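You operate a simulated robot arm through the tools that you are given. There is no shell and no other tool. Be economical: measure what you need, move in short steps, check, and stop when the job is done.

Carry out the task below with a simulated robot arm. There is one attempt and no reset: what you move stays moved.

Task
Put the red block on the right rack middle shelf away on the right rack top shelf. Fetch the small blue spool and set it on top of the grey pulley. Put the white tub in the shallow green tray. Fetch the small felt block and set it on top of the blue tub. Shut the blue sliding lid. Fetch the green tag and set it on the rewind bench top. Push the right blue flap shut. Do these in any order. Set down upright: small blue spool, white tub.

The check looks at the end state, three seconds after you hand in, the way a careful person would. Anything else that was tipped, shoved, dropped, spilled or broken makes it a failure. Lids that push on must go on centred and level and be pressed home; caps that screw on are set level and turned clockwise until they are tight.

Robot
A 6-joint arm with a two-finger parallel gripper on a trunk, on a base that drives. Base frame: it is fixed to the floor where the robot stands at the start and does not move with it; the origin is under the middle of the robot, x ahead of it, y to its left, z up; the surface under the hand at the start is at about z = 80. Units: cm, degrees, N and s.
With the tool pointing down near the work surface it reaches from about 32 to 82 cm from the robot's upright axis, wherever it stands. Its first joint turns from -166.0 to 166.0 degrees. Places, roughly: blue sliding lid [60, 70, 80]; blue tub (6x6x7 cm) [40, -370, 80]; green tag [75, 275, 125]; grey pulley (10x10x3 cm) [70, -260, 80]; red block (10x6x5 cm) [50, 10, 50]; rewind bench top [90, 190, 60]; right blue flap [100, 360, 70]; right rack top shelf [60, 20, 80]; shallow green tray inside (16x18 cm) [48, 4, 80]; small blue spool (6x6x8 cm) [60, 20, 80]; small felt block (4x4x4 cm) [60, -370, 80]; white tub (6x6x7 cm) [70, 20, 50]. Payload 3.43 kg.
The tool frame sits at the grasp point between the pads (the TCP): z along the fingers, y along the line on which they close. The tips reach 3.4 cm beyond it. Largest opening 12.8 cm; finger width 2.4, thickness 1.2; the body of the gripper, 4.8 by 13 cm, starts 9.6 cm behind the TCP.
Orientation is that of the tool frame in the base frame, as a unit quaternion [x, y, z, w]. With the fingers straight down and closing along the base's y, the tool's x points along the base's -x, its y along +y and its z along -z.

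Tools
- The arm moves only by the tool move_arm. Its argument "deltas" is a list of rows, each an object of numbers (a shift or turn left out is 0, a gripper value left out holds the last): "tx", "ty", "tz": the shift along the tool's x, y, z in cm; "rx", "ry", "rz": the turn, a rotation vector about the tool's x, y, z in degrees; "grip": the opening, from 0 (shut) to 1 (fully open). In form: [{"tx": .., "ty": .., "tz": .., "rx": .., "ry": .., "rz": .., "grip": ..}, ...]. A call has 1 to 12 rows; each row shifts and turns the commanded pose from where the row before left it, along the tool's axes as they then stand. Each row takes 0.2 s and may step no farther than 5 cm and 8.6 degrees from the row before; otherwise, or with a gripper value out of range, the whole call is refused. A pose out of reach is approached as far as the arm can. The call stops where the force on the tool passes 40 N (or 10 N more than at its start, if that is more) or the arm is blocked; 0.2 s more then pass. The fingers move at their own pace (about 4.5 cm/s each) and stop on an object; they squeeze with about 24 N. The grip force told is the motor's: it shows also when the fingers shut on nothing. Time passes only in rows, and 0.2 s behind the last, so rows that do not move let the fingers close. The reply holds the time, the measured pose of the TCP, the force on the tool along the base axes, the opening and the grip force, in the units named above and with some noise, with the torque about the TCP (base axes, N m) and any sound that the robot's microphone picked up.
- Cameras (640 x 400 px; columns grow to the right, rows downward): "scene" is now at [1.12, 17.8, 149.66]; the picture's right is [0.22, -0.97, 0.00], its down [-0.77, -0.18, -0.62] and it looks along [0.60, 0.14, -0.79] (base axes); focal length 260 px, centre (320, 200). "wrist" rides on the gripper at [7.6, -1.1, -16] in the tool frame; the picture's right is [0.15, 0.99, 0.00], its down [-0.88, 0.13, -0.46] and it looks along [-0.45, 0.07, 0.89] (tool axes); focal length 234 px, centre (320, 200). There is no depth. A picture from a camera that has moved, and an enlarged one, comes with that camera's place and axes in the base frame and with its lens.
- grab_frame(camera): a new picture of that camera. It takes no simulated time.
- drive_base(legs): drives the robot by 1 to 6 legs, each [ahead, turn to the left] in cm and degrees, along the robot's own axes; the way and the turn of a leg run together, so that a leg with both is an arc; at most 150 cm and 180 degrees a leg. The arm and the cameras ride along, it lands a little off, and it stops where it bumps. It gives what a move gives.
- pan_tilt(pan, tilt): turns the head with the scene camera to pan (to the left, within 155 degrees either way) and tilt (down, from -29 to 69), counted from straight ahead of the robot. It gives what a move gives.
- inspect(camera, box): a new picture of the part [left, top, right, bottom] of that camera's present view, enlarged. It takes no simulated time.
- finish_job(): hands the job in; it is judged then, once.

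Go step by step. Nothing tells you exact positions but the pictures and the camera data: compare them with the known pose of the tool, close in by small moves and look again before you grip or let go. The budget is 186 turns and 148 pictures, counting those below and the enlarged ones. Unless the task says otherwise, let go and move clear before handing in.

The tools are called as name(argument=value, ...) on one line, values as JSON. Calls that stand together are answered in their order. move_arm: Moves the arm, as the interface text tells. Its arguments: {"type":"object","properties":{"deltas":{"type":"array","items":{"type":"object","properties":{"tx":{"type":"number"},"ty":{"type":"number"},"tz":{"type":"number"},"rx":{"type":"number"},"ry":{"type":"number"},"rz":{"type":"number"},"grip":{"type":"number"}}}}},"required":["deltas"]} The other tools are called the same way: drive_base (legs) drives the base; pan_tilt (pan, tilt) turns the head that bears the scene camera; grab_frame (camera) takes a picture; inspect (camera, box) takes an enlarged picture of a part of a camera's view; finish_job () hands the job in.

At the start:

```text
clock: 0.0
eef_pos: [44.4, 32.19, 108.09]
ee_rot: [-0.001, 1.0, 0.0, 0.0]
wrist_force: [-0.8, -0.4, -0.8]
ft_torque: [0.01, 0.02, -0.01]
opening: 12.79
gripper_force: 0.1
robot x, y, heading: [-0.12, 0.24, -0.1]
head pan, tilt: [12.8, 51.9]
```

scene: 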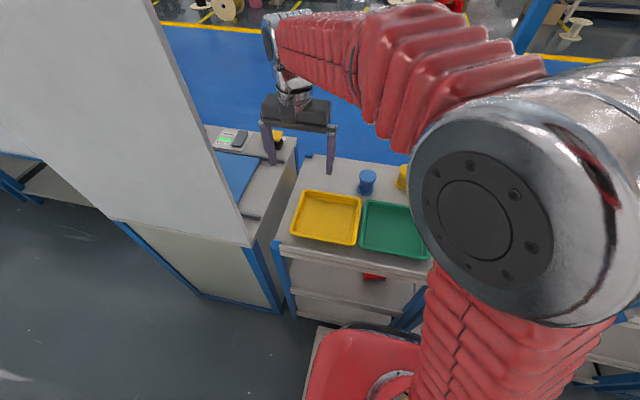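
wrist: 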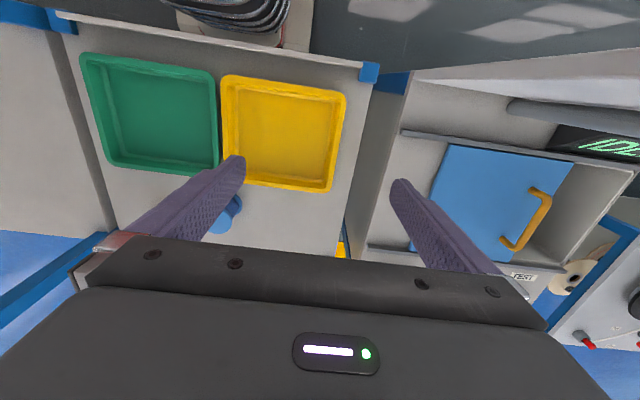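

I see the right rack with yellow and green trays, the blue spool behind them, and a cabinet with a blue sliding lid to the left. I start by looking around with the head.

pan_tilt(pan=-5, tilt=60)

grab_frame(camera="scene")

pan_tilt(pan=50, tilt=40)

grab_frame(camera="scene")

```text
clock: 0.8
eef_pos: [44.27, 32.29, 108.0]
ee_rot: [-0.003, 1.0, 0.0, 0.0]
wrist_force: [0.8, 0.1, -0.2]
ft_torque: [-0.01, 0.01, -0.02]
opening: 12.79
gripper_force: 0.0
robot x, y, heading: [-0.06, 0.18, -0.0]
head pan, tilt: [-5.0, 60.0]
```

```text
145 pictures are left
camera scene: at [0.43, 15.55, 148.66], right [-0.09, -1.0, 0.0], down [-0.86, 0.07, -0.5], along [0.5, -0.04, -0.87], focal length 260 px, centre (320, 200)
```

scene: 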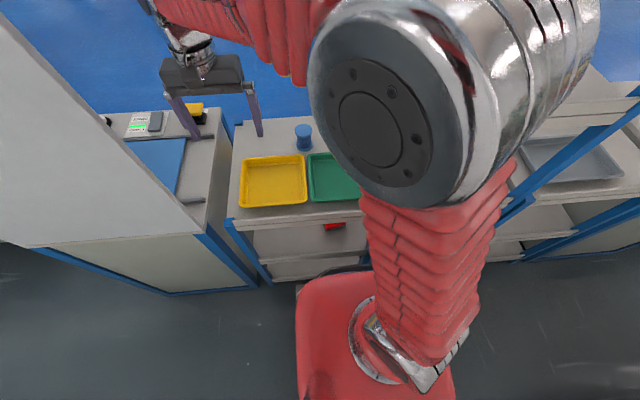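

```text
clock: 2.0
eef_pos: [44.35, 32.23, 107.89]
ee_rot: [-0.002, 1.0, -0.001, 0.0]
wrist_force: [0.4, 0.6, 0.1]
ft_torque: [0.02, 0.03, 0.0]
opening: 12.8
gripper_force: 0.1
robot x, y, heading: [0.07, 0.23, 0.2]
head pan, tilt: [50.0, 40.0]
```

```text
144 pictures are left
camera scene: at [-0.74, 22.63, 151.33], right [0.77, -0.64, 0.0], down [-0.41, -0.49, -0.77], along [0.49, 0.59, -0.64], focal length 260 px, centre (320, 200)
```

scene: 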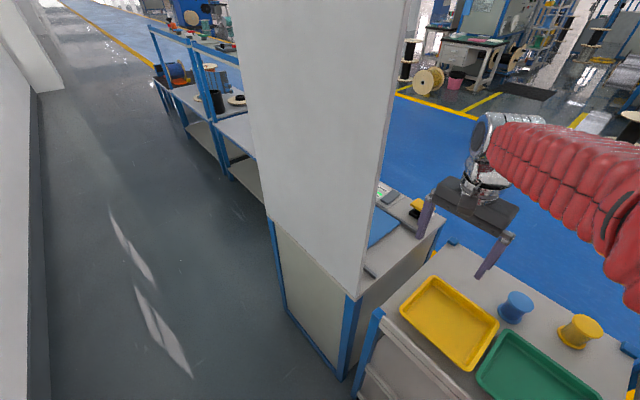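

pan_tilt(pan=80, tilt=15)

grab_frame(camera="scene")

pan_tilt(pan=-60, tilt=25)

grab_frame(camera="scene")

pan_tilt(pan=15, tilt=15)

grab_frame(camera="scene")

```text
clock: 3.0
eef_pos: [44.44, 32.15, 107.97]
ee_rot: [-0.002, 1.0, -0.001, 0.001]
wrist_force: [-1.1, -0.7, 0.3]
ft_torque: [0.04, 0.01, -0.03]
opening: 12.78
gripper_force: 0.1
robot x, y, heading: [0.09, -0.08, -0.3]
head pan, tilt: [80.0, 15.0]
```

```text
143 pictures are left
camera scene: at [-4.59, 25.32, 155.28], right [0.98, -0.17, 0.0], down [-0.05, -0.26, -0.97], along [0.17, 0.95, -0.26], focal length 260 px, centre (320, 200)
```

scene: 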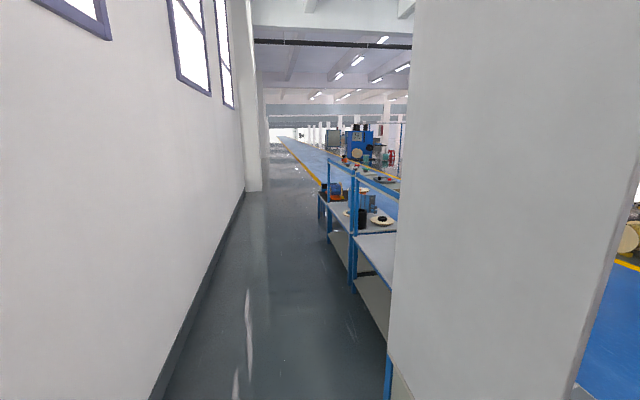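

```text
clock: 5.2
eef_pos: [44.35, 32.32, 108.07]
ee_rot: [-0.002, 1.0, 0.0, 0.0]
wrist_force: [-0.4, 0.3, -0.6]
ft_torque: [-0.02, 0.01, -0.01]
opening: 12.82
gripper_force: 0.2
robot x, y, heading: [0.0, 0.79, -0.0]
head pan, tilt: [-60.0, 25.0]
```

```text
142 pictures are left
camera scene: at [-1.6, 8.15, 153.67], right [-0.87, -0.5, 0.0], down [-0.21, 0.37, -0.91], along [0.45, -0.78, -0.42], focal length 260 px, centre (320, 200)
```

scene: 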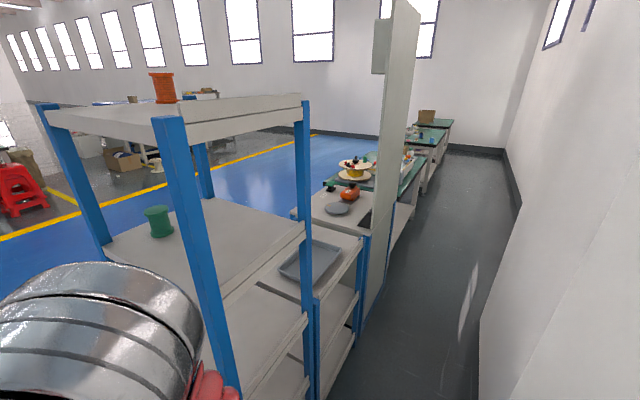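

```text
clock: 6.7
eef_pos: [44.36, 32.25, 108.02]
ee_rot: [-0.001, 1.0, 0.0, 0.0]
wrist_force: [0.6, -0.4, -0.2]
ft_torque: [-0.02, 0.03, 0.0]
opening: 12.8
gripper_force: 0.1
robot x, y, heading: [-0.54, -0.02, 0.0]
head pan, tilt: [15.0, 15.0]
```

```text
141 pictures are left
camera scene: at [2.81, 18.54, 155.29], right [0.26, -0.97, 0.0], down [-0.25, -0.07, -0.97], along [0.93, 0.25, -0.26], focal length 260 px, centre (320, 200)
```

scene: 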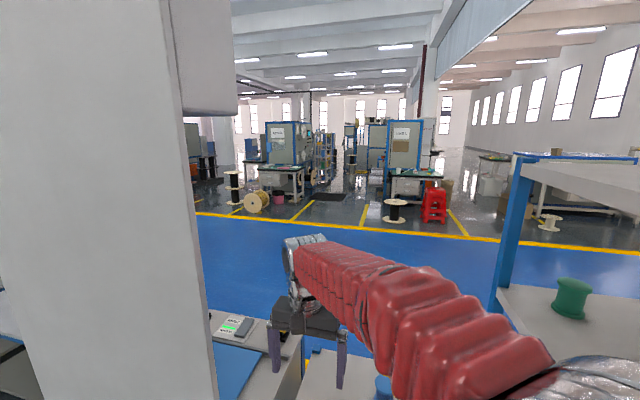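

inspect(camera="wrist", box=[360, 80, 640, 360])

inspect(camera="wrist", box=[40, 30, 360, 280])

```text
1.43 times, centred on (500, 220) of wrist
camera zoom: at [36.86, 30.94, 124.03], right [-0.15, 0.99, 0.0], down [0.88, 0.13, 0.46], along [0.45, 0.07, -0.89], focal length 334 px, centre (63, 171)
```

zoom: 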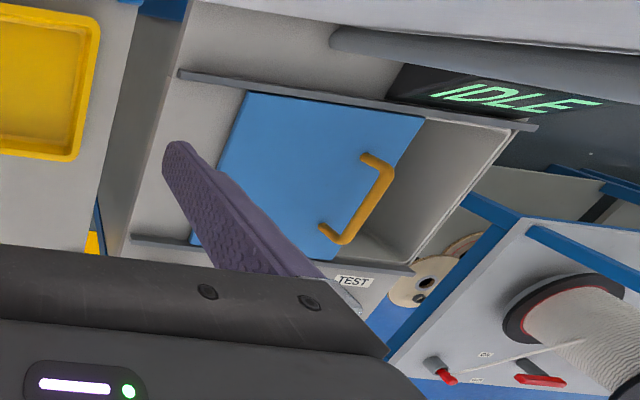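

```text
1.60 times, centred on (200, 155) of wrist
camera zoom: at [36.86, 30.94, 124.03], right [-0.15, 0.99, 0.0], down [0.88, 0.13, 0.46], along [0.45, 0.07, -0.89], focal length 375 px, centre (512, 272)
```

zoom: 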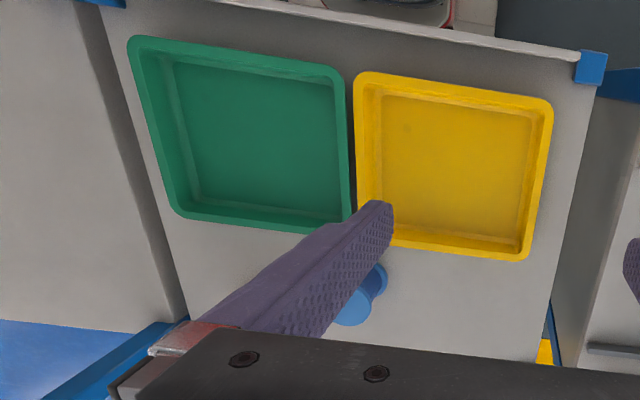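

I see the blue lid on rails about y 55–80, with an open pocket towards +y, so it needs about 13 cm of push that way. I move the hand clear of the panel and turn it to point along +y.

move_arm(deltas=[{"tx": -4, "grip": 0}, {"tx": -4, "tz": -2}, {"tx": -4, "tz": -2}, {"ty": -2, "rz": 8.2}, {"rz": 8.2}, {"rz": 8.2}, {"rz": 8.2}, {"rz": 8.2}, {"rz": 8.2}, {"rz": 8.2}, {"rz": 8.2}, {"rz": 8.2}])

move_arm(deltas=[{"rz": 8.2}, {"rz": 8.0}, {"ry": 8}, {"ry": 8}, {"ry": 8}, {"ry": 8}, {"ry": 8}, {"ry": 8}])

grab_frame(camera="wrist")

```text
clock: 9.3
eef_pos: [56.3, 30.28, 112.0]
ee_rot: [0.6, 0.8, 0.0, 0.0]
wrist_force: [0.7, 0.4, -0.1]
ft_torque: [-0.01, -0.01, -0.02]
opening: 0.0
gripper_force: 23.8
robot x, y, heading: [0.04, 0.23, -0.2]
head pan, tilt: [15.0, 15.0]
```

```text
clock: 11.1
eef_pos: [56.57, 30.32, 112.01]
ee_rot: [0.644, 0.647, 0.288, -0.289]
wrist_force: [0.2, 0.1, -0.4]
ft_torque: [-0.01, 0.01, 0.0]
opening: 0.03
gripper_force: 23.5
robot x, y, heading: [-0.2, 0.26, -0.1]
head pan, tilt: [15.0, 15.0]
```

```text
138 pictures are left
camera wrist: at [55.39, 23.38, 128.37], right [0.99, 0.1, 0.11], down [0.13, -0.93, -0.35], along [0.07, 0.36, -0.93], focal length 234 px, centre (320, 200)
```

wrist: 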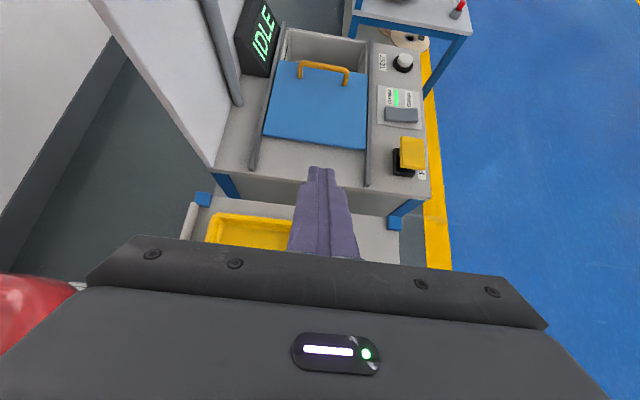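

move_arm(deltas=[{"ry": 8}, {"ry": 8}, {"ry": 4}, {"tz": 4, "tx": -2.3}, {"tz": 4, "tx": -2.3}, {"tz": 4, "tx": -2.3, "ty": 0.5}, {"tz": 4, "tx": -2.3}, {"tz": 4, "tx": -2.3}, {"tz": 4, "tx": -2.3}])

grab_frame(camera="wrist")

```text
clock: 13.1
eef_pos: [56.7, 47.36, 90.13]
ee_rot: [0.585, 0.587, 0.395, -0.396]
wrist_force: [0.8, 0.2, -0.1]
ft_torque: [0.03, 0.0, 0.01]
opening: 0.0
gripper_force: 24.2
robot x, y, heading: [-0.18, 0.42, -0.1]
head pan, tilt: [15.0, 15.0]
```

```text
137 pictures are left
camera wrist: at [55.7, 35.28, 103.17], right [0.99, 0.06, 0.14], down [0.13, -0.75, -0.65], along [0.06, 0.66, -0.75], focal length 234 px, centre (320, 200)
```

wrist: 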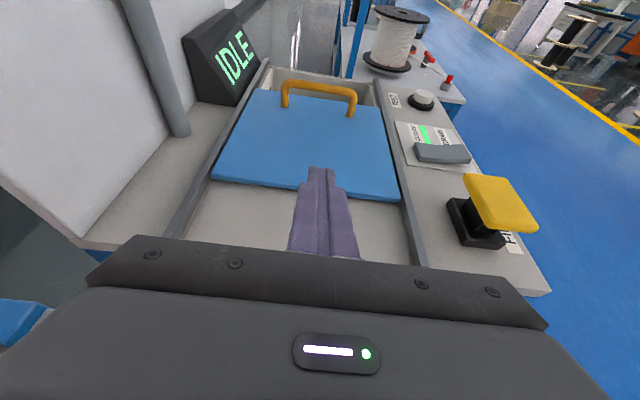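

move_arm(deltas=[{"tz": 1.8, "tx": -3.2}, {"tz": 1.2, "tx": -2.1}, {"tz": 0.4, "tx": -0.7}, {"tz": 0}])

inspect(camera="wrist", box=[220, 80, 440, 260])

```text
clock: 14.1
eef_pos: [56.86, 48.27, 83.35]
ee_rot: [0.585, 0.588, 0.393, -0.397]
wrist_force: [-0.4, 0.2, -0.7]
ft_torque: [0.01, 0.01, 0.03]
opening: 0.0
gripper_force: 23.9
robot x, y, heading: [0.36, 0.29, -0.0]
head pan, tilt: [15.0, 15.0]
```

```text
2.22 times, centred on (330, 170) of wrist
camera zoom: at [55.79, 36.19, 96.42], right [0.99, 0.06, 0.14], down [0.13, -0.75, -0.65], along [0.06, 0.66, -0.75], focal length 520 px, centre (298, 267)
```

zoom: 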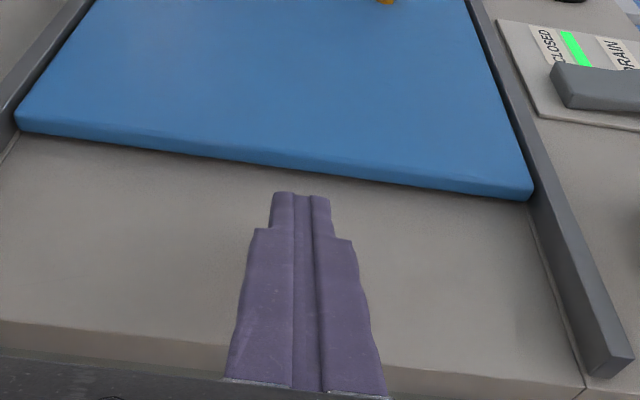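

move_arm(deltas=[{"tz": 0.2, "tx": -0.5}, {"tz": 1.85, "tx": 0.75}, {"tz": 1.4, "tx": 0.56}, {"tz": 1.4, "tx": 0.56}, {"tz": 1.4, "tx": 0.56}, {"tz": 0}])

grab_frame(camera="wrist")

```text
clock: 15.5
eef_pos: [56.85, 54.76, 82.87]
ee_rot: [0.585, 0.588, 0.394, -0.396]
wrist_force: [-0.2, -0.1, 0.8]
ft_torque: [-0.04, 0.03, 0.0]
opening: 0.0
gripper_force: 24.1
robot x, y, heading: [0.23, 0.06, 0.3]
head pan, tilt: [15.0, 15.0]
```

```text
135 pictures are left
camera wrist: at [55.88, 42.68, 95.98], right [0.99, 0.06, 0.14], down [0.13, -0.75, -0.65], along [0.06, 0.66, -0.75], focal length 234 px, centre (320, 200)
```

wrist: 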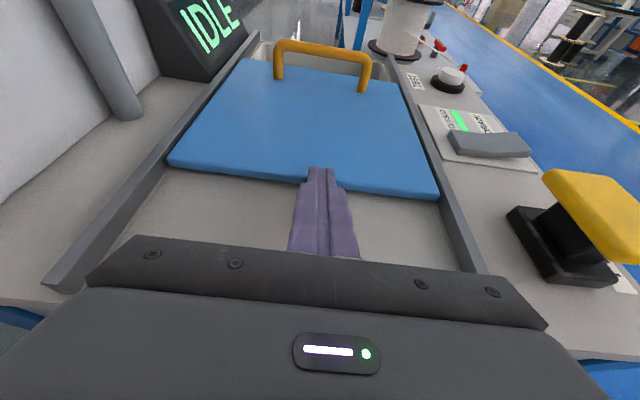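

move_arm(deltas=[{"tz": 1.4, "tx": 0.56}, {"tz": 1.4, "tx": 0.56}, {"tz": 1.4, "tx": 0.56}, {"tz": 1.4, "tx": 0.56}, {"tz": 1.4, "tx": 0.56}, {"tz": 0.9, "tx": 0.36}, {"tz": 0}])

grab_frame(camera="wrist")

```text
clock: 17.1
eef_pos: [56.8, 63.52, 82.98]
ee_rot: [0.584, 0.588, 0.394, -0.398]
wrist_force: [0.0, -0.2, -0.4]
ft_torque: [-0.03, -0.01, 0.02]
opening: 0.04
gripper_force: 24.4
robot x, y, heading: [-0.01, 0.22, -0.1]
head pan, tilt: [15.0, 15.0]
```

```text
134 pictures are left
camera wrist: at [55.71, 51.4, 95.95], right [0.99, 0.06, 0.14], down [0.13, -0.75, -0.65], along [0.06, 0.66, -0.75], focal length 234 px, centre (320, 200)
```

wrist: 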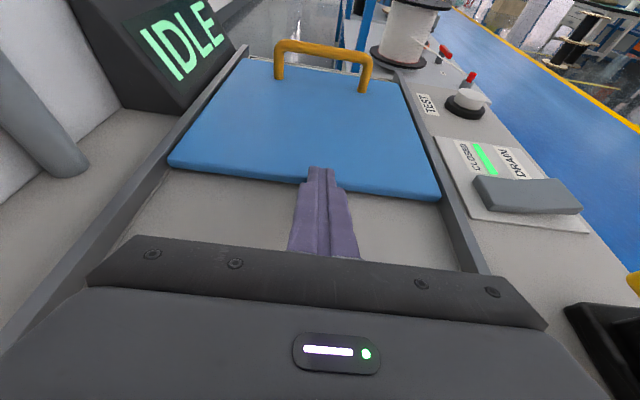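

move_arm(deltas=[{"tz": 0.6, "tx": 0.24}, {"tz": 0.6, "tx": 0.24}, {"tz": 0.6, "tx": 0.24}, {"tz": 0.6, "tx": 0.24}, {"tz": 0.6, "tx": 0.24}, {"tz": 0.6, "tx": 0.24}, {"tz": 0}])

grab_frame(camera="wrist")

```text
clock: 18.7
eef_pos: [56.78, 67.27, 82.77]
ee_rot: [0.585, 0.588, 0.394, -0.396]
wrist_force: [-0.2, -0.2, 0.9]
ft_torque: [0.0, 0.01, -0.02]
opening: 0.02
gripper_force: 23.6
robot x, y, heading: [-0.3, 0.68, 0.0]
head pan, tilt: [15.0, 15.0]
```

```text
133 pictures are left
camera wrist: at [55.79, 55.05, 95.81], right [0.99, 0.06, 0.14], down [0.13, -0.75, -0.65], along [0.06, 0.66, -0.75], focal length 234 px, centre (320, 200)
```

wrist: 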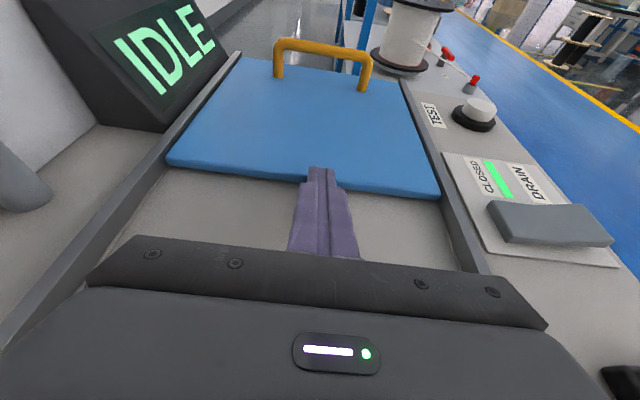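

inspect(camera="wrist", box=[220, 20, 440, 150])

move_arm(deltas=[{"tz": 0.4, "tx": 0.16}, {"tz": 0.4, "tx": 0.16}, {"tz": 0.4, "tx": 0.16}, {"tz": 0.4, "tx": 0.16}, {"tz": 0}])

inspect(camera="wrist", box=[220, 20, 440, 150])

```text
2.91 times, centred on (330, 85) of wrist
camera zoom: at [55.79, 55.05, 95.81], right [0.99, 0.06, 0.14], down [0.13, -0.75, -0.65], along [0.06, 0.66, -0.75], focal length 681 px, centre (291, 534)
```

zoom: 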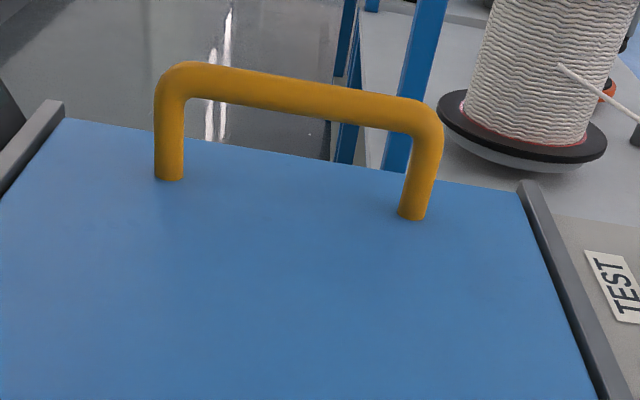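

```text
clock: 19.7
eef_pos: [56.87, 68.43, 82.74]
ee_rot: [0.585, 0.588, 0.394, -0.397]
wrist_force: [-9.5, -16.4, 7.4]
ft_torque: [-0.02, 0.1, 0.35]
opening: 0.0
gripper_force: 24.5
robot x, y, heading: [-0.11, -0.01, 0.1]
head pan, tilt: [15.0, 15.0]
stopped in row 4: the force on the tool passed its limit at 54 N (the readings are from after the stop); the commanded pose is now the measured one
```

```text
2.91 times, centred on (330, 85) of wrist
camera zoom: at [55.87, 56.29, 95.79], right [0.99, 0.06, 0.13], down [0.13, -0.75, -0.64], along [0.06, 0.66, -0.75], focal length 681 px, centre (291, 534)
```

zoom: 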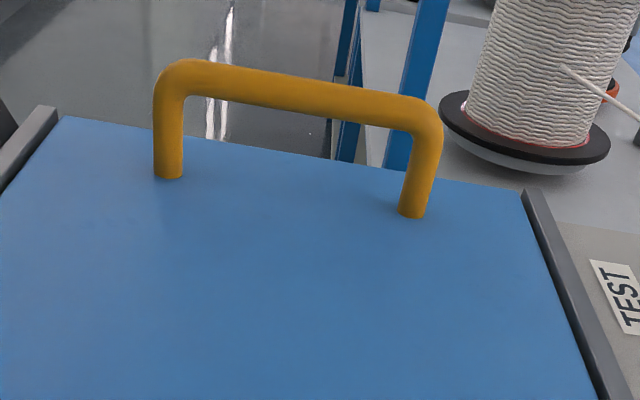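

The lid hit its end stop and is shut. I retract, then turn the hand to point forward for the shelf work.

move_arm(deltas=[{"tz": -2}, {"tz": -5}, {"tz": -5, "tx": 1.5}, {"tz": -5, "tx": 3}, {"tz": -5, "tx": 3}, {"tz": -5, "tx": 3}, {"tz": -5, "tx": 3}, {"tz": -5, "tx": 3}, {"tz": -5, "tx": 3}, {"tz": -5}])

move_arm(deltas=[{"rx": -7.58, "rz": 3.07}, {"rx": -7.58, "rz": 3.07}, {"rx": -7.58, "rz": 3.07}, {"rx": -7.58, "rz": 3.07}, {"rx": -7.58, "rz": 3.07}, {"rx": -7.58, "rz": 3.07}, {"rx": -7.58, "rz": 3.07}, {"rx": -7.58, "rz": 3.07}, {"rx": -7.58, "rz": 3.07}, {"rx": -7.58, "rz": 3.07}, {"rx": -7.58, "rz": 3.07, "grip": 1}])

grab_frame(camera="wrist")

```text
refused: row 3 steps farther than a row can; nothing moved
```

```text
clock: 20.0
eef_pos: [56.71, 68.37, 82.66]
ee_rot: [0.602, 0.571, 0.404, -0.386]
wrist_force: [-7.5, -17.0, 5.3]
ft_torque: [-0.01, 0.15, 0.4]
opening: 0.01
gripper_force: 24.4
robot x, y, heading: [-0.26, 0.14, -0.0]
head pan, tilt: [15.0, 15.0]
stopped in row 1: the force on the tool passed its limit at 49 N (the readings are from after the stop); the commanded pose is now the measured one
```

```text
130 pictures are left
camera wrist: at [55.11, 56.32, 95.77], right [0.99, 0.01, 0.13], down [0.09, -0.76, -0.64], along [0.1, 0.65, -0.75], focal length 234 px, centre (320, 200)
```

wrist: 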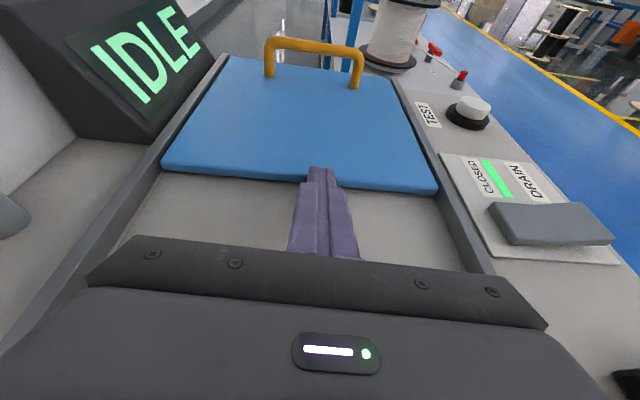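

The retreat was refused and the turn stopped at once with no harm; I retract in smaller steps now.

move_arm(deltas=[{"tz": -2}, {"tz": -4.5}, {"tz": -4.5, "tx": 1.5}, {"tz": -4, "tx": 2.5}, {"tz": -4, "tx": 2.5}, {"tz": -4, "tx": 2.5}, {"tz": -4, "tx": 2.5}, {"tz": -4, "tx": 2.5}, {"tz": -4, "tx": 2.5}, {"tz": -4.5}, {"tz": -4.5}])

```text
clock: 22.4
eef_pos: [55.22, 33.94, 114.09]
ee_rot: [0.602, 0.571, 0.403, -0.385]
wrist_force: [0.1, -0.1, -0.3]
ft_torque: [0.01, 0.0, 0.01]
opening: 0.01
gripper_force: 24.2
robot x, y, heading: [-0.34, 0.32, -0.0]
head pan, tilt: [15.0, 15.0]
```

move_arm(deltas=[{"tz": -4.6, "tx": -1.8}, {"tz": -4.6, "tx": -1.8}, {"rx": -7.58, "rz": 3.07}, {"rx": -7.58, "rz": 3.07}, {"rx": -7.58, "rz": 3.07}, {"rx": -7.58, "rz": 3.07}, {"rx": -7.58, "rz": 3.07}, {"rx": -7.58, "rz": 3.07}, {"rx": -7.58, "rz": 3.07}, {"rx": -7.58, "rz": 3.07}, {"rx": -7.58, "rz": 3.07}, {"rx": -7.58, "rz": 3.07}])

grab_frame(camera="wrist")

```text
clock: 25.0
eef_pos: [56.84, 16.9, 116.9]
ee_rot: [0.827, 0.117, 0.542, -0.091]
wrist_force: [-0.1, 0.4, -0.3]
ft_torque: [-0.03, 0.01, -0.02]
opening: 0.0
gripper_force: 23.9
out of reach, approached as far as the arm can: row 10, 11, 12
robot x, y, heading: [0.15, 0.61, -0.0]
head pan, tilt: [15.0, 15.0]
```

```text
129 pictures are left
camera wrist: at [45.56, 14.04, 130.29], right [0.34, -0.93, 0.11], down [-0.7, -0.33, -0.63], along [0.63, 0.14, -0.77], focal length 234 px, centre (320, 200)
```

wrist: 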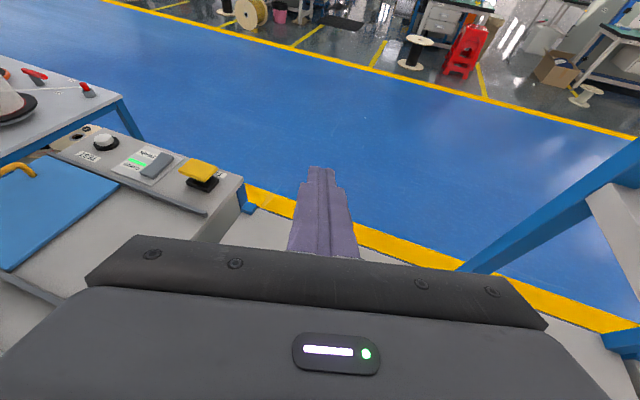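

The lid is shut; the hand reached a wrist limit, so I will approach from a base placed farther left and farther back. I pull the hand in, back off and shift along the corridor.

move_arm(deltas=[{"tz": -5, "grip": 1}, {"tz": -5}, {"tz": -5}])

drive_base(legs=[[-32, 0]])

pan_tilt(pan=0, tilt=45)

grab_frame(camera="scene")

```text
clock: 26.0
eef_pos: [45.46, 17.3, 125.12]
ee_rot: [0.795, 0.076, 0.565, -0.208]
wrist_force: [0.4, 0.1, 0.2]
ft_torque: [0.04, 0.0, 0.01]
opening: 8.65
gripper_force: 0.1
out of reach, approached as far as the arm can: row 1, 2
robot x, y, heading: [0.21, 0.58, -0.2]
head pan, tilt: [15.0, 15.0]
stopped in row 3: the arm was blocked; the commanded pose is now the measured one
```

```text
clock: 28.6
eef_pos: [13.37, 16.94, 125.14]
ee_rot: [0.795, 0.074, 0.565, -0.208]
wrist_force: [-0.1, 0.3, 0.2]
ft_torque: [0.01, -0.02, 0.0]
opening: 12.78
gripper_force: 0.1
robot x, y, heading: [-32.14, 0.14, -0.5]
head pan, tilt: [15.0, 15.0]
```

```text
clock: 29.6
eef_pos: [13.47, 16.93, 125.19]
ee_rot: [0.795, 0.074, 0.566, -0.207]
wrist_force: [-0.1, -0.4, -0.1]
ft_torque: [0.02, -0.05, -0.02]
opening: 12.81
gripper_force: 0.0
robot x, y, heading: [-32.56, -0.23, -0.3]
head pan, tilt: [0.0, 45.0]
```

```text
128 pictures are left
camera scene: at [-30.08, 16.13, 150.61], right [0.0, -1.0, 0.0], down [-0.71, 0.0, -0.71], along [0.71, 0.0, -0.71], focal length 260 px, centre (320, 200)
```

scene: 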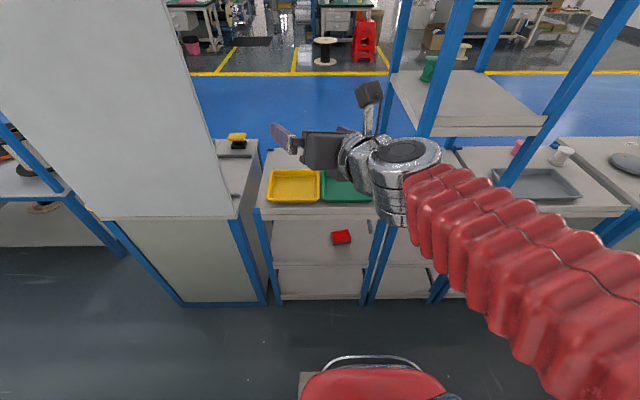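

inspect(camera="scene", box=[240, 120, 400, 300])

```text
2.22 times, centred on (320, 210) of scene
camera zoom: at [-30.08, 16.13, 150.61], right [0.0, -1.0, 0.0], down [-0.71, 0.0, -0.71], along [0.71, 0.0, -0.71], focal length 577 px, centre (320, 178)
```

zoom: 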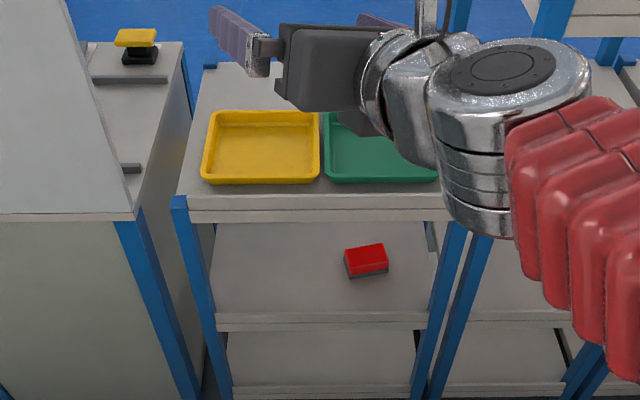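

drive_base(legs=[[0, 90], [28, 0], [0, -90]])

grab_frame(camera="scene")

```text
clock: 43.2
eef_pos: [12.32, 46.07, 125.18]
ee_rot: [0.794, 0.084, 0.563, -0.214]
wrist_force: [-0.2, 0.5, -0.9]
ft_torque: [-0.02, -0.01, 0.0]
opening: 12.78
gripper_force: 0.0
robot x, y, heading: [-32.6, 29.3, 1.2]
head pan, tilt: [0.0, 45.0]
```

```text
126 pictures are left
camera scene: at [-31.25, 45.27, 150.61], right [0.02, -1.0, 0.0], down [-0.71, -0.02, -0.71], along [0.71, 0.02, -0.71], focal length 260 px, centre (320, 200)
```

scene: 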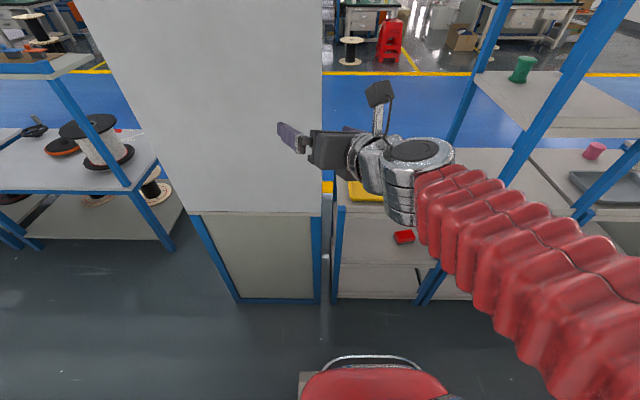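

move_arm(deltas=[{"tx": 1.26, "ty": 4.06, "tz": 0.62}, {"tx": 1.26, "ty": 4.06, "tz": 0.62}, {"tx": 1.26, "ty": 4.06, "tz": 0.62}, {"tx": 1.26, "ty": 4.06, "tz": 0.62}, {"tx": 1.26, "ty": 4.06, "tz": 0.62}, {"tx": 1.26, "ty": 4.06, "tz": 0.62}, {"tx": 1.26, "ty": 4.06, "tz": 0.62}, {"tx": 1.26, "ty": 4.06, "tz": 0.62}, {"rx": -6.3, "ry": 2.28, "rz": -2.12}, {"rx": -6.3, "ry": 2.28, "rz": -2.12}, {"rx": -6.3, "ry": 2.28, "rz": -2.12}, {"rx": -6.3, "ry": 2.28, "rz": -2.12}])

```text
clock: 45.9
eef_pos: [32.38, 18.27, 125.21]
ee_rot: [0.766, 0.0, 0.642, 0.0]
wrist_force: [0.2, 0.8, 0.3]
ft_torque: [0.0, 0.03, 0.01]
opening: 12.81
gripper_force: 0.4
robot x, y, heading: [-32.7, 29.37, 1.4]
head pan, tilt: [0.0, 45.0]
```

move_arm(deltas=[{"tx": -1, "tz": -4.8}, {"tz": -1.2, "tx": -4}, {"tx": -4.9, "tz": 0.88}, {"tx": -4.9, "tz": 0.88}, {"tx": -4.9, "tz": 0.88}, {"tx": -4.9, "tz": 0.88}, {"tx": -4.9, "tz": 0.88}, {"tx": -4.9, "tz": 0.88}, {"tx": -4.9, "tz": 0.88}, {"tx": -4.9, "tz": 0.88}, {"tx": -4.9, "tz": 0.88}, {"tx": -4.9, "tz": 0.88}])

grab_frame(camera="wrist")

```text
clock: 48.5
eef_pos: [25.77, 18.14, 71.35]
ee_rot: [0.766, 0.001, 0.642, 0.0]
wrist_force: [0.0, -0.3, 0.1]
ft_torque: [-0.04, -0.04, -0.08]
opening: 12.79
gripper_force: 0.0
robot x, y, heading: [-32.92, 29.45, 1.5]
head pan, tilt: [0.0, 45.0]
```

```text
125 pictures are left
camera wrist: at [11.39, 19.1, 81.6], right [0.03, -0.99, 0.14], down [-0.6, -0.13, -0.79], along [0.8, -0.07, -0.6], focal length 234 px, centre (320, 200)
```

wrist: 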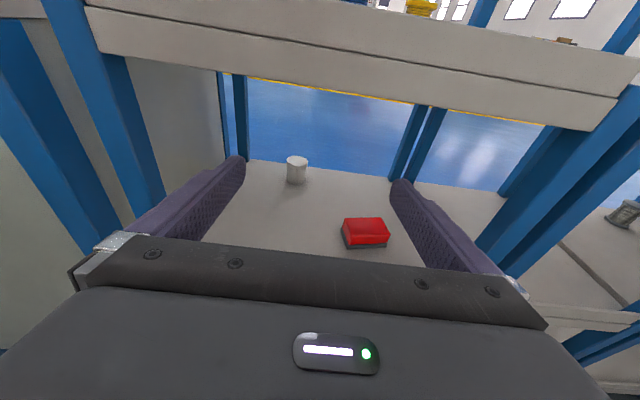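

inspect(camera="wrist", box=[250, 130, 430, 260])

```text
3.08 times, centred on (340, 195) of wrist
camera zoom: at [11.39, 19.1, 81.6], right [0.03, -0.99, 0.14], down [-0.6, -0.13, -0.79], along [0.8, -0.07, -0.6], focal length 720 px, centre (258, 215)
```

zoom: 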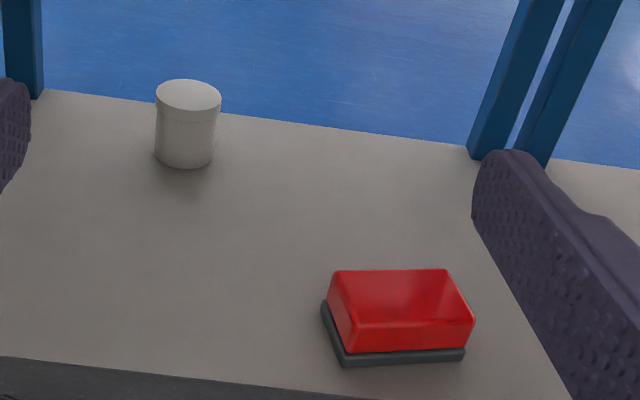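

I now see the white tub at about (70, 22) and the red block with dark base at about (48, 4) on the middle shelf near z 43.5. I lower the hand in front of the shelf towards the tub.

move_arm(deltas=[{"tx": -2.8, "tz": 2.57, "ty": -0.65}, {"tx": -2.8, "tz": 2.57, "ty": -0.65}, {"tx": -2.8, "tz": 2.57, "ty": -0.65}, {"tx": -2.8, "tz": 2.57, "ty": -0.65}, {"tx": -2.8, "tz": 2.57, "ty": -0.65}, {"tx": -2.8, "tz": 2.57, "ty": -0.65}])

grab_frame(camera="wrist")

```text
clock: 49.9
eef_pos: [37.4, 17.81, 52.36]
ee_rot: [0.766, 0.003, 0.643, -0.004]
wrist_force: [0.4, 1.0, 0.1]
ft_torque: [-0.01, 0.02, -0.01]
opening: 12.83
gripper_force: 0.1
out of reach, approached as far as the arm can: row 3, 4, 5, 6
robot x, y, heading: [-32.45, 29.42, 1.1]
head pan, tilt: [0.0, 45.0]
```

```text
123 pictures are left
camera wrist: at [23.03, 18.54, 62.7], right [0.04, -0.99, 0.14], down [-0.6, -0.14, -0.79], along [0.8, -0.06, -0.6], focal length 234 px, centre (320, 200)
```

wrist: 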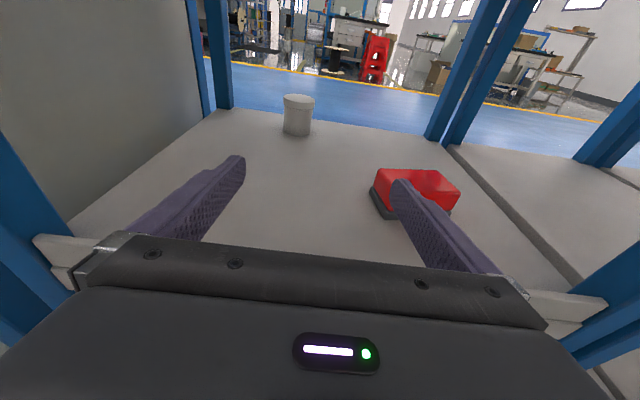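

inspect(camera="wrist", box=[260, 80, 480, 240])

```text
2.50 times, centred on (370, 160) of wrist
camera zoom: at [23.03, 18.54, 62.7], right [0.04, -0.99, 0.14], down [-0.6, -0.14, -0.79], along [0.8, -0.06, -0.6], focal length 585 px, centre (195, 300)
```

zoom: 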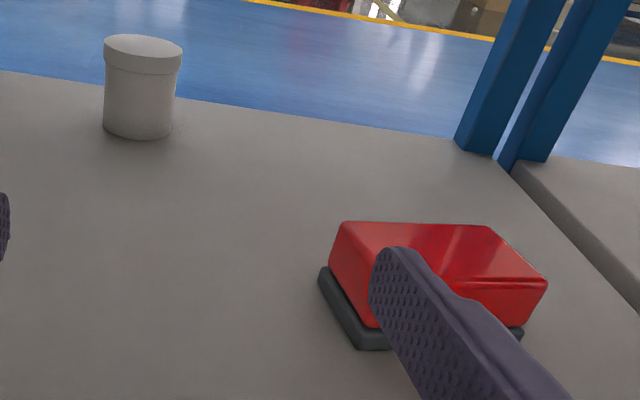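

move_arm(deltas=[{"tx": 0.41, "tz": -1.95, "ty": 3.68}, {"tx": 0.41, "tz": -1.95, "ty": 3.68}, {"tx": 0.41, "tz": -1.95, "ty": 3.68}, {"tx": 0.41, "tz": -1.95, "ty": 3.68}, {"rx": 4.9, "rz": -0.9}, {"tz": 0}])

grab_frame(camera="wrist")

```text
clock: 51.2
eef_pos: [29.7, 2.91, 55.44]
ee_rot: [0.765, 0.034, 0.642, -0.029]
wrist_force: [0.5, -1.2, 0.4]
ft_torque: [-0.02, 0.0, -0.03]
opening: 12.84
gripper_force: 0.0
robot x, y, heading: [-33.06, 29.35, 1.3]
head pan, tilt: [0.0, 45.0]
```

```text
121 pictures are left
camera wrist: at [15.19, 2.54, 65.68], right [0.11, -0.98, 0.14], down [-0.59, -0.18, -0.79], along [0.8, 0.0, -0.6], focal length 234 px, centre (320, 200)
```

wrist: 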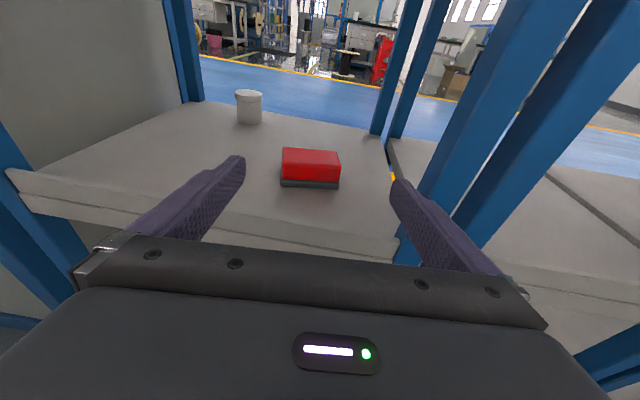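

move_arm(deltas=[{"tx": -1.8, "ty": -0.15, "tz": 2.15}, {"tx": -1.8, "ty": -0.15, "tz": 2.15}, {"tz": 3}, {"tz": 3}, {"tz": 2}, {"tz": 0}])

grab_frame(camera="wrist")

```text
clock: 52.6
eef_pos: [41.03, 4.52, 49.28]
ee_rot: [0.766, 0.034, 0.642, -0.029]
wrist_force: [0.3, -0.9, -0.2]
ft_torque: [0.01, -0.04, 0.03]
opening: 12.79
gripper_force: 0.0
robot x, y, heading: [-32.89, 29.11, 1.3]
head pan, tilt: [0.0, 45.0]
```

```text
120 pictures are left
camera wrist: at [26.63, 4.2, 59.57], right [0.11, -0.98, 0.14], down [-0.59, -0.18, -0.79], along [0.8, 0.0, -0.6], focal length 234 px, centre (320, 200)
```

wrist: 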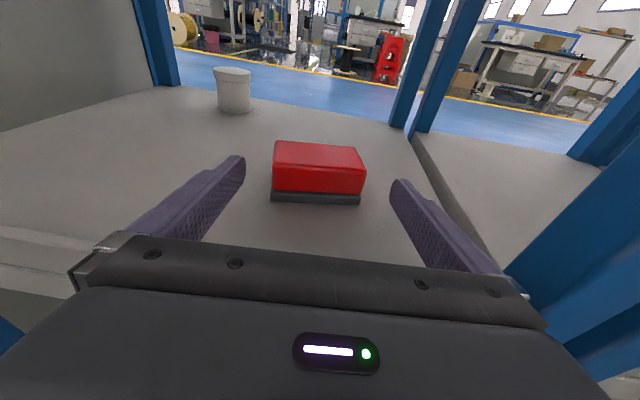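

move_arm(deltas=[{"tz": 2.5}, {"tz": 2.5}, {"tz": 2}, {"tz": 1}, {"grip": 0}, {"grip": 0}, {"grip": 0}])

grab_frame(camera="wrist")

```text
clock: 53.2
eef_pos: [43.82, 4.68, 49.0]
ee_rot: [0.765, 0.033, 0.642, -0.029]
wrist_force: [-23.2, 4.2, 13.9]
ft_torque: [-0.31, 1.57, -0.98]
opening: 12.81
gripper_force: 0.0
robot x, y, heading: [-32.62, 29.3, 1.3]
head pan, tilt: [0.0, 45.0]
stopped in row 2: the force on the tool passed its limit at 136 N (the readings are from after the stop); the commanded pose is now the measured one
```

```text
119 pictures are left
camera wrist: at [29.44, 4.36, 59.19], right [0.11, -0.98, 0.14], down [-0.59, -0.18, -0.79], along [0.8, 0.01, -0.6], focal length 234 px, centre (320, 200)
```

wrist: 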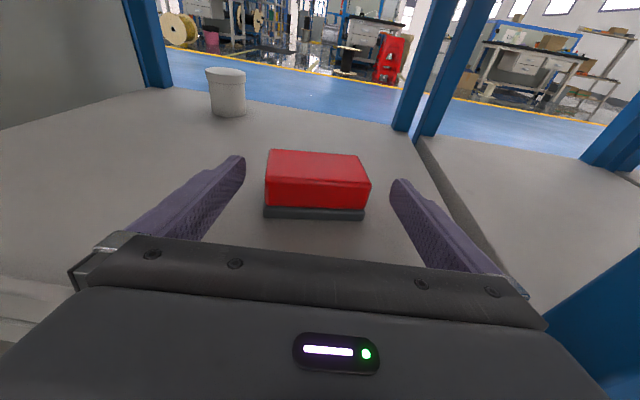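

Contact: the gripper body touched the shelf's front lip at about z 48. I back off and pitch the hand down more so its body clears the lip.

move_arm(deltas=[{"tz": -2.5}, {"tz": -2, "tx": 1.5}, {"ry": -6}, {"ry": -6}, {"tz": 0}])

grab_frame(camera="wrist")

```text
clock: 54.4
eef_pos: [39.85, 4.2, 51.15]
ee_rot: [0.828, 0.036, 0.559, -0.025]
wrist_force: [-0.2, 0.2, -0.2]
ft_torque: [-0.01, 0.03, 0.02]
opening: 12.8
gripper_force: 0.0
robot x, y, heading: [-32.67, 29.21, 1.6]
head pan, tilt: [0.0, 45.0]
```

```text
118 pictures are left
camera wrist: at [27.83, 4.14, 64.22], right [0.14, -0.98, 0.13], down [-0.74, -0.19, -0.65], along [0.66, -0.01, -0.75], focal length 234 px, centre (320, 200)
```

wrist: 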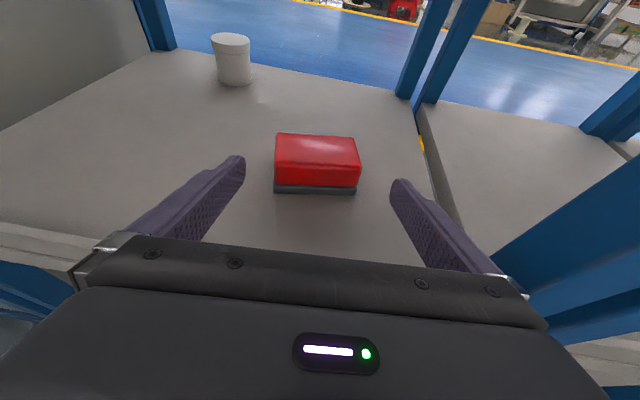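

move_arm(deltas=[{"tx": 0.38, "tz": 1.84}, {"tx": 0.38, "tz": 1.84}, {"tx": 0.38, "tz": 1.84}, {"tx": 0.38, "tz": 1.84}, {"tx": 0.38, "tz": 1.84}, {"tz": 0}])

grab_frame(camera="wrist")

```text
clock: 55.8
eef_pos: [49.02, 5.22, 49.4]
ee_rot: [0.828, 0.036, 0.559, -0.025]
wrist_force: [0.2, 0.5, -0.2]
ft_torque: [0.0, 0.02, 0.0]
opening: 12.83
gripper_force: 0.1
robot x, y, heading: [-32.45, 29.68, 1.3]
head pan, tilt: [0.0, 45.0]
```

```text
117 pictures are left
camera wrist: at [37.01, 5.01, 62.46], right [0.14, -0.98, 0.13], down [-0.74, -0.2, -0.65], along [0.66, -0.01, -0.75], focal length 234 px, centre (320, 200)
```

wrist: 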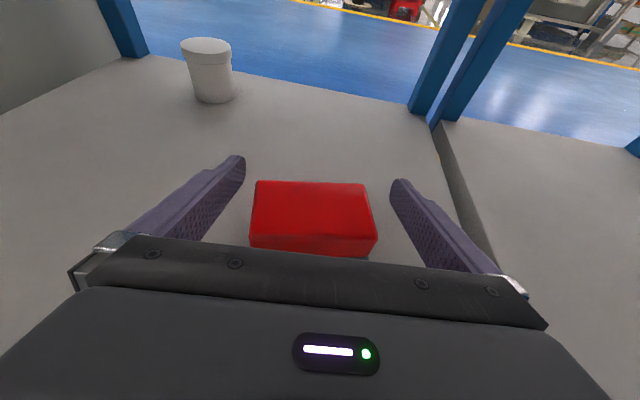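

move_arm(deltas=[{"tx": -0.55, "tz": -0.3}, {"tx": -0.55, "tz": -0.3}, {"grip": 0}, {"grip": 0}, {"grip": 0}, {"grip": 0}])

grab_frame(camera="wrist")

```text
clock: 57.2
eef_pos: [48.0, 5.22, 48.7]
ee_rot: [0.829, 0.037, 0.558, -0.026]
wrist_force: [0.6, 0.0, 0.7]
ft_torque: [-0.01, 0.0, -0.02]
opening: 8.95
gripper_force: 24.2
robot x, y, heading: [-32.52, 29.38, 1.6]
head pan, tilt: [0.0, 45.0]
```

```text
116 pictures are left
camera wrist: at [35.98, 5.07, 61.75], right [0.14, -0.98, 0.13], down [-0.74, -0.2, -0.65], along [0.66, -0.01, -0.75], focal length 234 px, centre (320, 200)
```

wrist: 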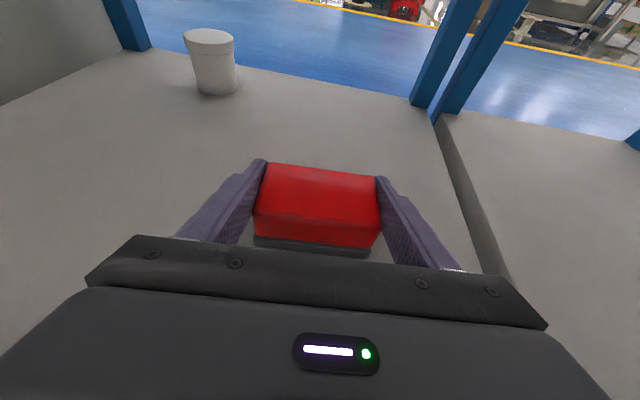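

move_arm(deltas=[{"tx": 1.4, "tz": -0.56}, {"tx": 1.4, "tz": -0.56}, {"tz": 0}])

inspect(camera="wrist", box=[200, 130, 440, 280])

```text
clock: 58.0
eef_pos: [47.99, 5.26, 51.68]
ee_rot: [0.828, 0.037, 0.558, -0.026]
wrist_force: [0.4, -0.4, -0.8]
ft_torque: [0.0, 0.0, 0.06]
opening: 8.93
gripper_force: 23.0
robot x, y, heading: [-32.47, 29.59, 1.3]
head pan, tilt: [0.0, 45.0]
```

```text
2.67 times, centred on (320, 205) of wrist
camera zoom: at [36.01, 5.08, 64.84], right [0.14, -0.98, 0.13], down [-0.74, -0.2, -0.65], along [0.66, -0.01, -0.75], focal length 624 px, centre (320, 187)
```

zoom: 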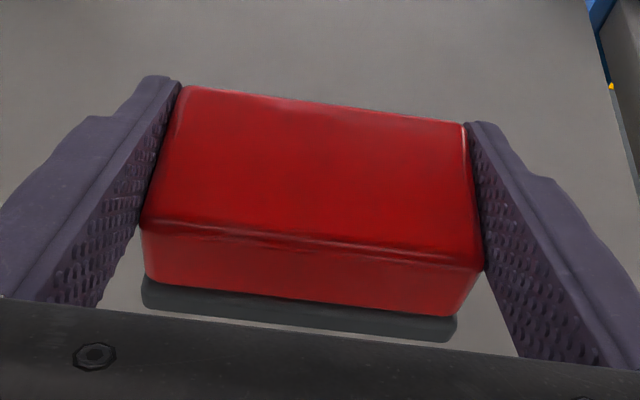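

move_arm(deltas=[{"tx": -1.5, "tz": -3.7}, {"tx": -1.5, "tz": -3.7}, {"tx": -1.5, "tz": -3.7}, {"tx": -1.5, "tz": -3.7}, {"tx": -1.3, "tz": -3.3}, {"tz": 0}])

grab_frame(camera="wrist")

```text
clock: 59.4
eef_pos: [28.57, 3.22, 51.94]
ee_rot: [0.828, 0.037, 0.558, -0.026]
wrist_force: [0.0, -0.1, -0.8]
ft_torque: [0.02, 0.03, 0.01]
opening: 8.96
gripper_force: 24.2
robot x, y, heading: [-32.8, 29.35, 1.5]
head pan, tilt: [0.0, 45.0]
```

```text
114 pictures are left
camera wrist: at [16.64, 3.07, 64.88], right [0.14, -0.98, 0.13], down [-0.74, -0.2, -0.65], along [0.66, -0.01, -0.75], focal length 234 px, centre (320, 200)
```

wrist: 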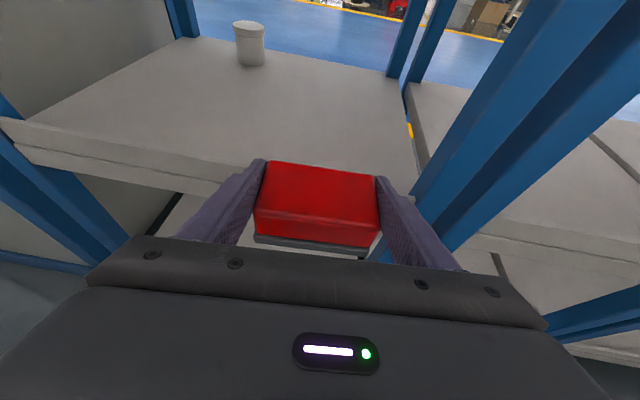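

move_arm(deltas=[{"tx": 4.27, "tz": -1.72, "ty": -0.5}, {"tx": 4.27, "tz": -1.72, "ty": -0.5}, {"tx": 4.27, "tz": -1.72, "ty": -0.5}, {"tx": 4.27, "tz": -1.72, "ty": -0.5}, {"tx": 4.27, "tz": -1.72, "ty": -0.5}, {"tx": 4.27, "tz": -1.72, "ty": -0.5}, {"tx": 4.27, "tz": -1.72, "ty": -0.5}, {"tx": 4.27, "tz": -1.72, "ty": -0.5}, {"tx": 4.27, "tz": -1.72, "ty": -0.5}, {"tx": 4.27, "tz": -1.72, "ty": -0.5}, {"tx": 4.27, "tz": -1.72, "ty": -0.5}])

grab_frame(camera="wrist")

```text
clock: 61.8
eef_pos: [28.24, 8.74, 102.47]
ee_rot: [0.828, 0.037, 0.559, -0.026]
wrist_force: [-0.2, 0.1, -1.7]
ft_torque: [-0.01, 0.01, -0.03]
opening: 8.97
gripper_force: 24.1
robot x, y, heading: [-32.73, 29.64, 1.0]
head pan, tilt: [0.0, 45.0]
```

```text
113 pictures are left
camera wrist: at [16.25, 8.65, 115.64], right [0.14, -0.98, 0.13], down [-0.74, -0.2, -0.65], along [0.66, -0.01, -0.75], focal length 234 px, centre (320, 200)
```

wrist: 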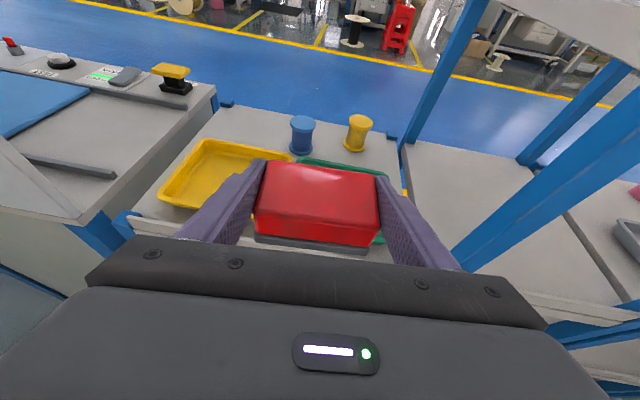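

move_arm(deltas=[{"tx": 1.01, "ty": -1.59, "tz": 3.98}, {"tx": 1.01, "ty": -1.59, "tz": 3.98}, {"tx": 1.01, "ty": -1.59, "tz": 3.98}, {"tx": 1.01, "ty": -1.59, "tz": 3.98}, {"tx": 1.01, "ty": -1.59, "tz": 3.98}, {"tx": 1.01, "ty": -1.59, "tz": 3.98}, {"tx": 1.01, "ty": -1.59, "tz": 3.98}, {"tx": 1.01, "ty": -1.59, "tz": 3.98}, {"tx": 1.01, "ty": -1.59, "tz": 3.98}, {"tx": 1.01, "ty": -1.59, "tz": 3.98}, {"tx": 1.01, "ty": -1.59, "tz": 3.98}])

grab_frame(camera="wrist")

```text
clock: 64.4
eef_pos: [71.99, 31.88, 98.51]
ee_rot: [0.804, 0.017, 0.588, -0.084]
wrist_force: [-0.2, 0.2, -1.0]
ft_torque: [0.01, -0.01, -0.02]
opening: 8.9
gripper_force: 24.1
robot x, y, heading: [-32.72, 29.85, 1.2]
head pan, tilt: [0.0, 45.0]
stopped in row 11: the arm was blocked; the commanded pose is now the measured one
```

```text
112 pictures are left
camera wrist: at [59.23, 29.72, 110.65], right [0.17, -0.99, 0.03], down [-0.68, -0.13, -0.72], along [0.71, 0.1, -0.7], focal length 234 px, centre (320, 200)
```

wrist: 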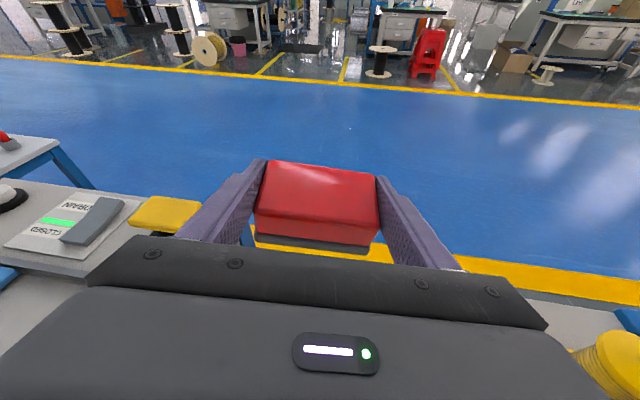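

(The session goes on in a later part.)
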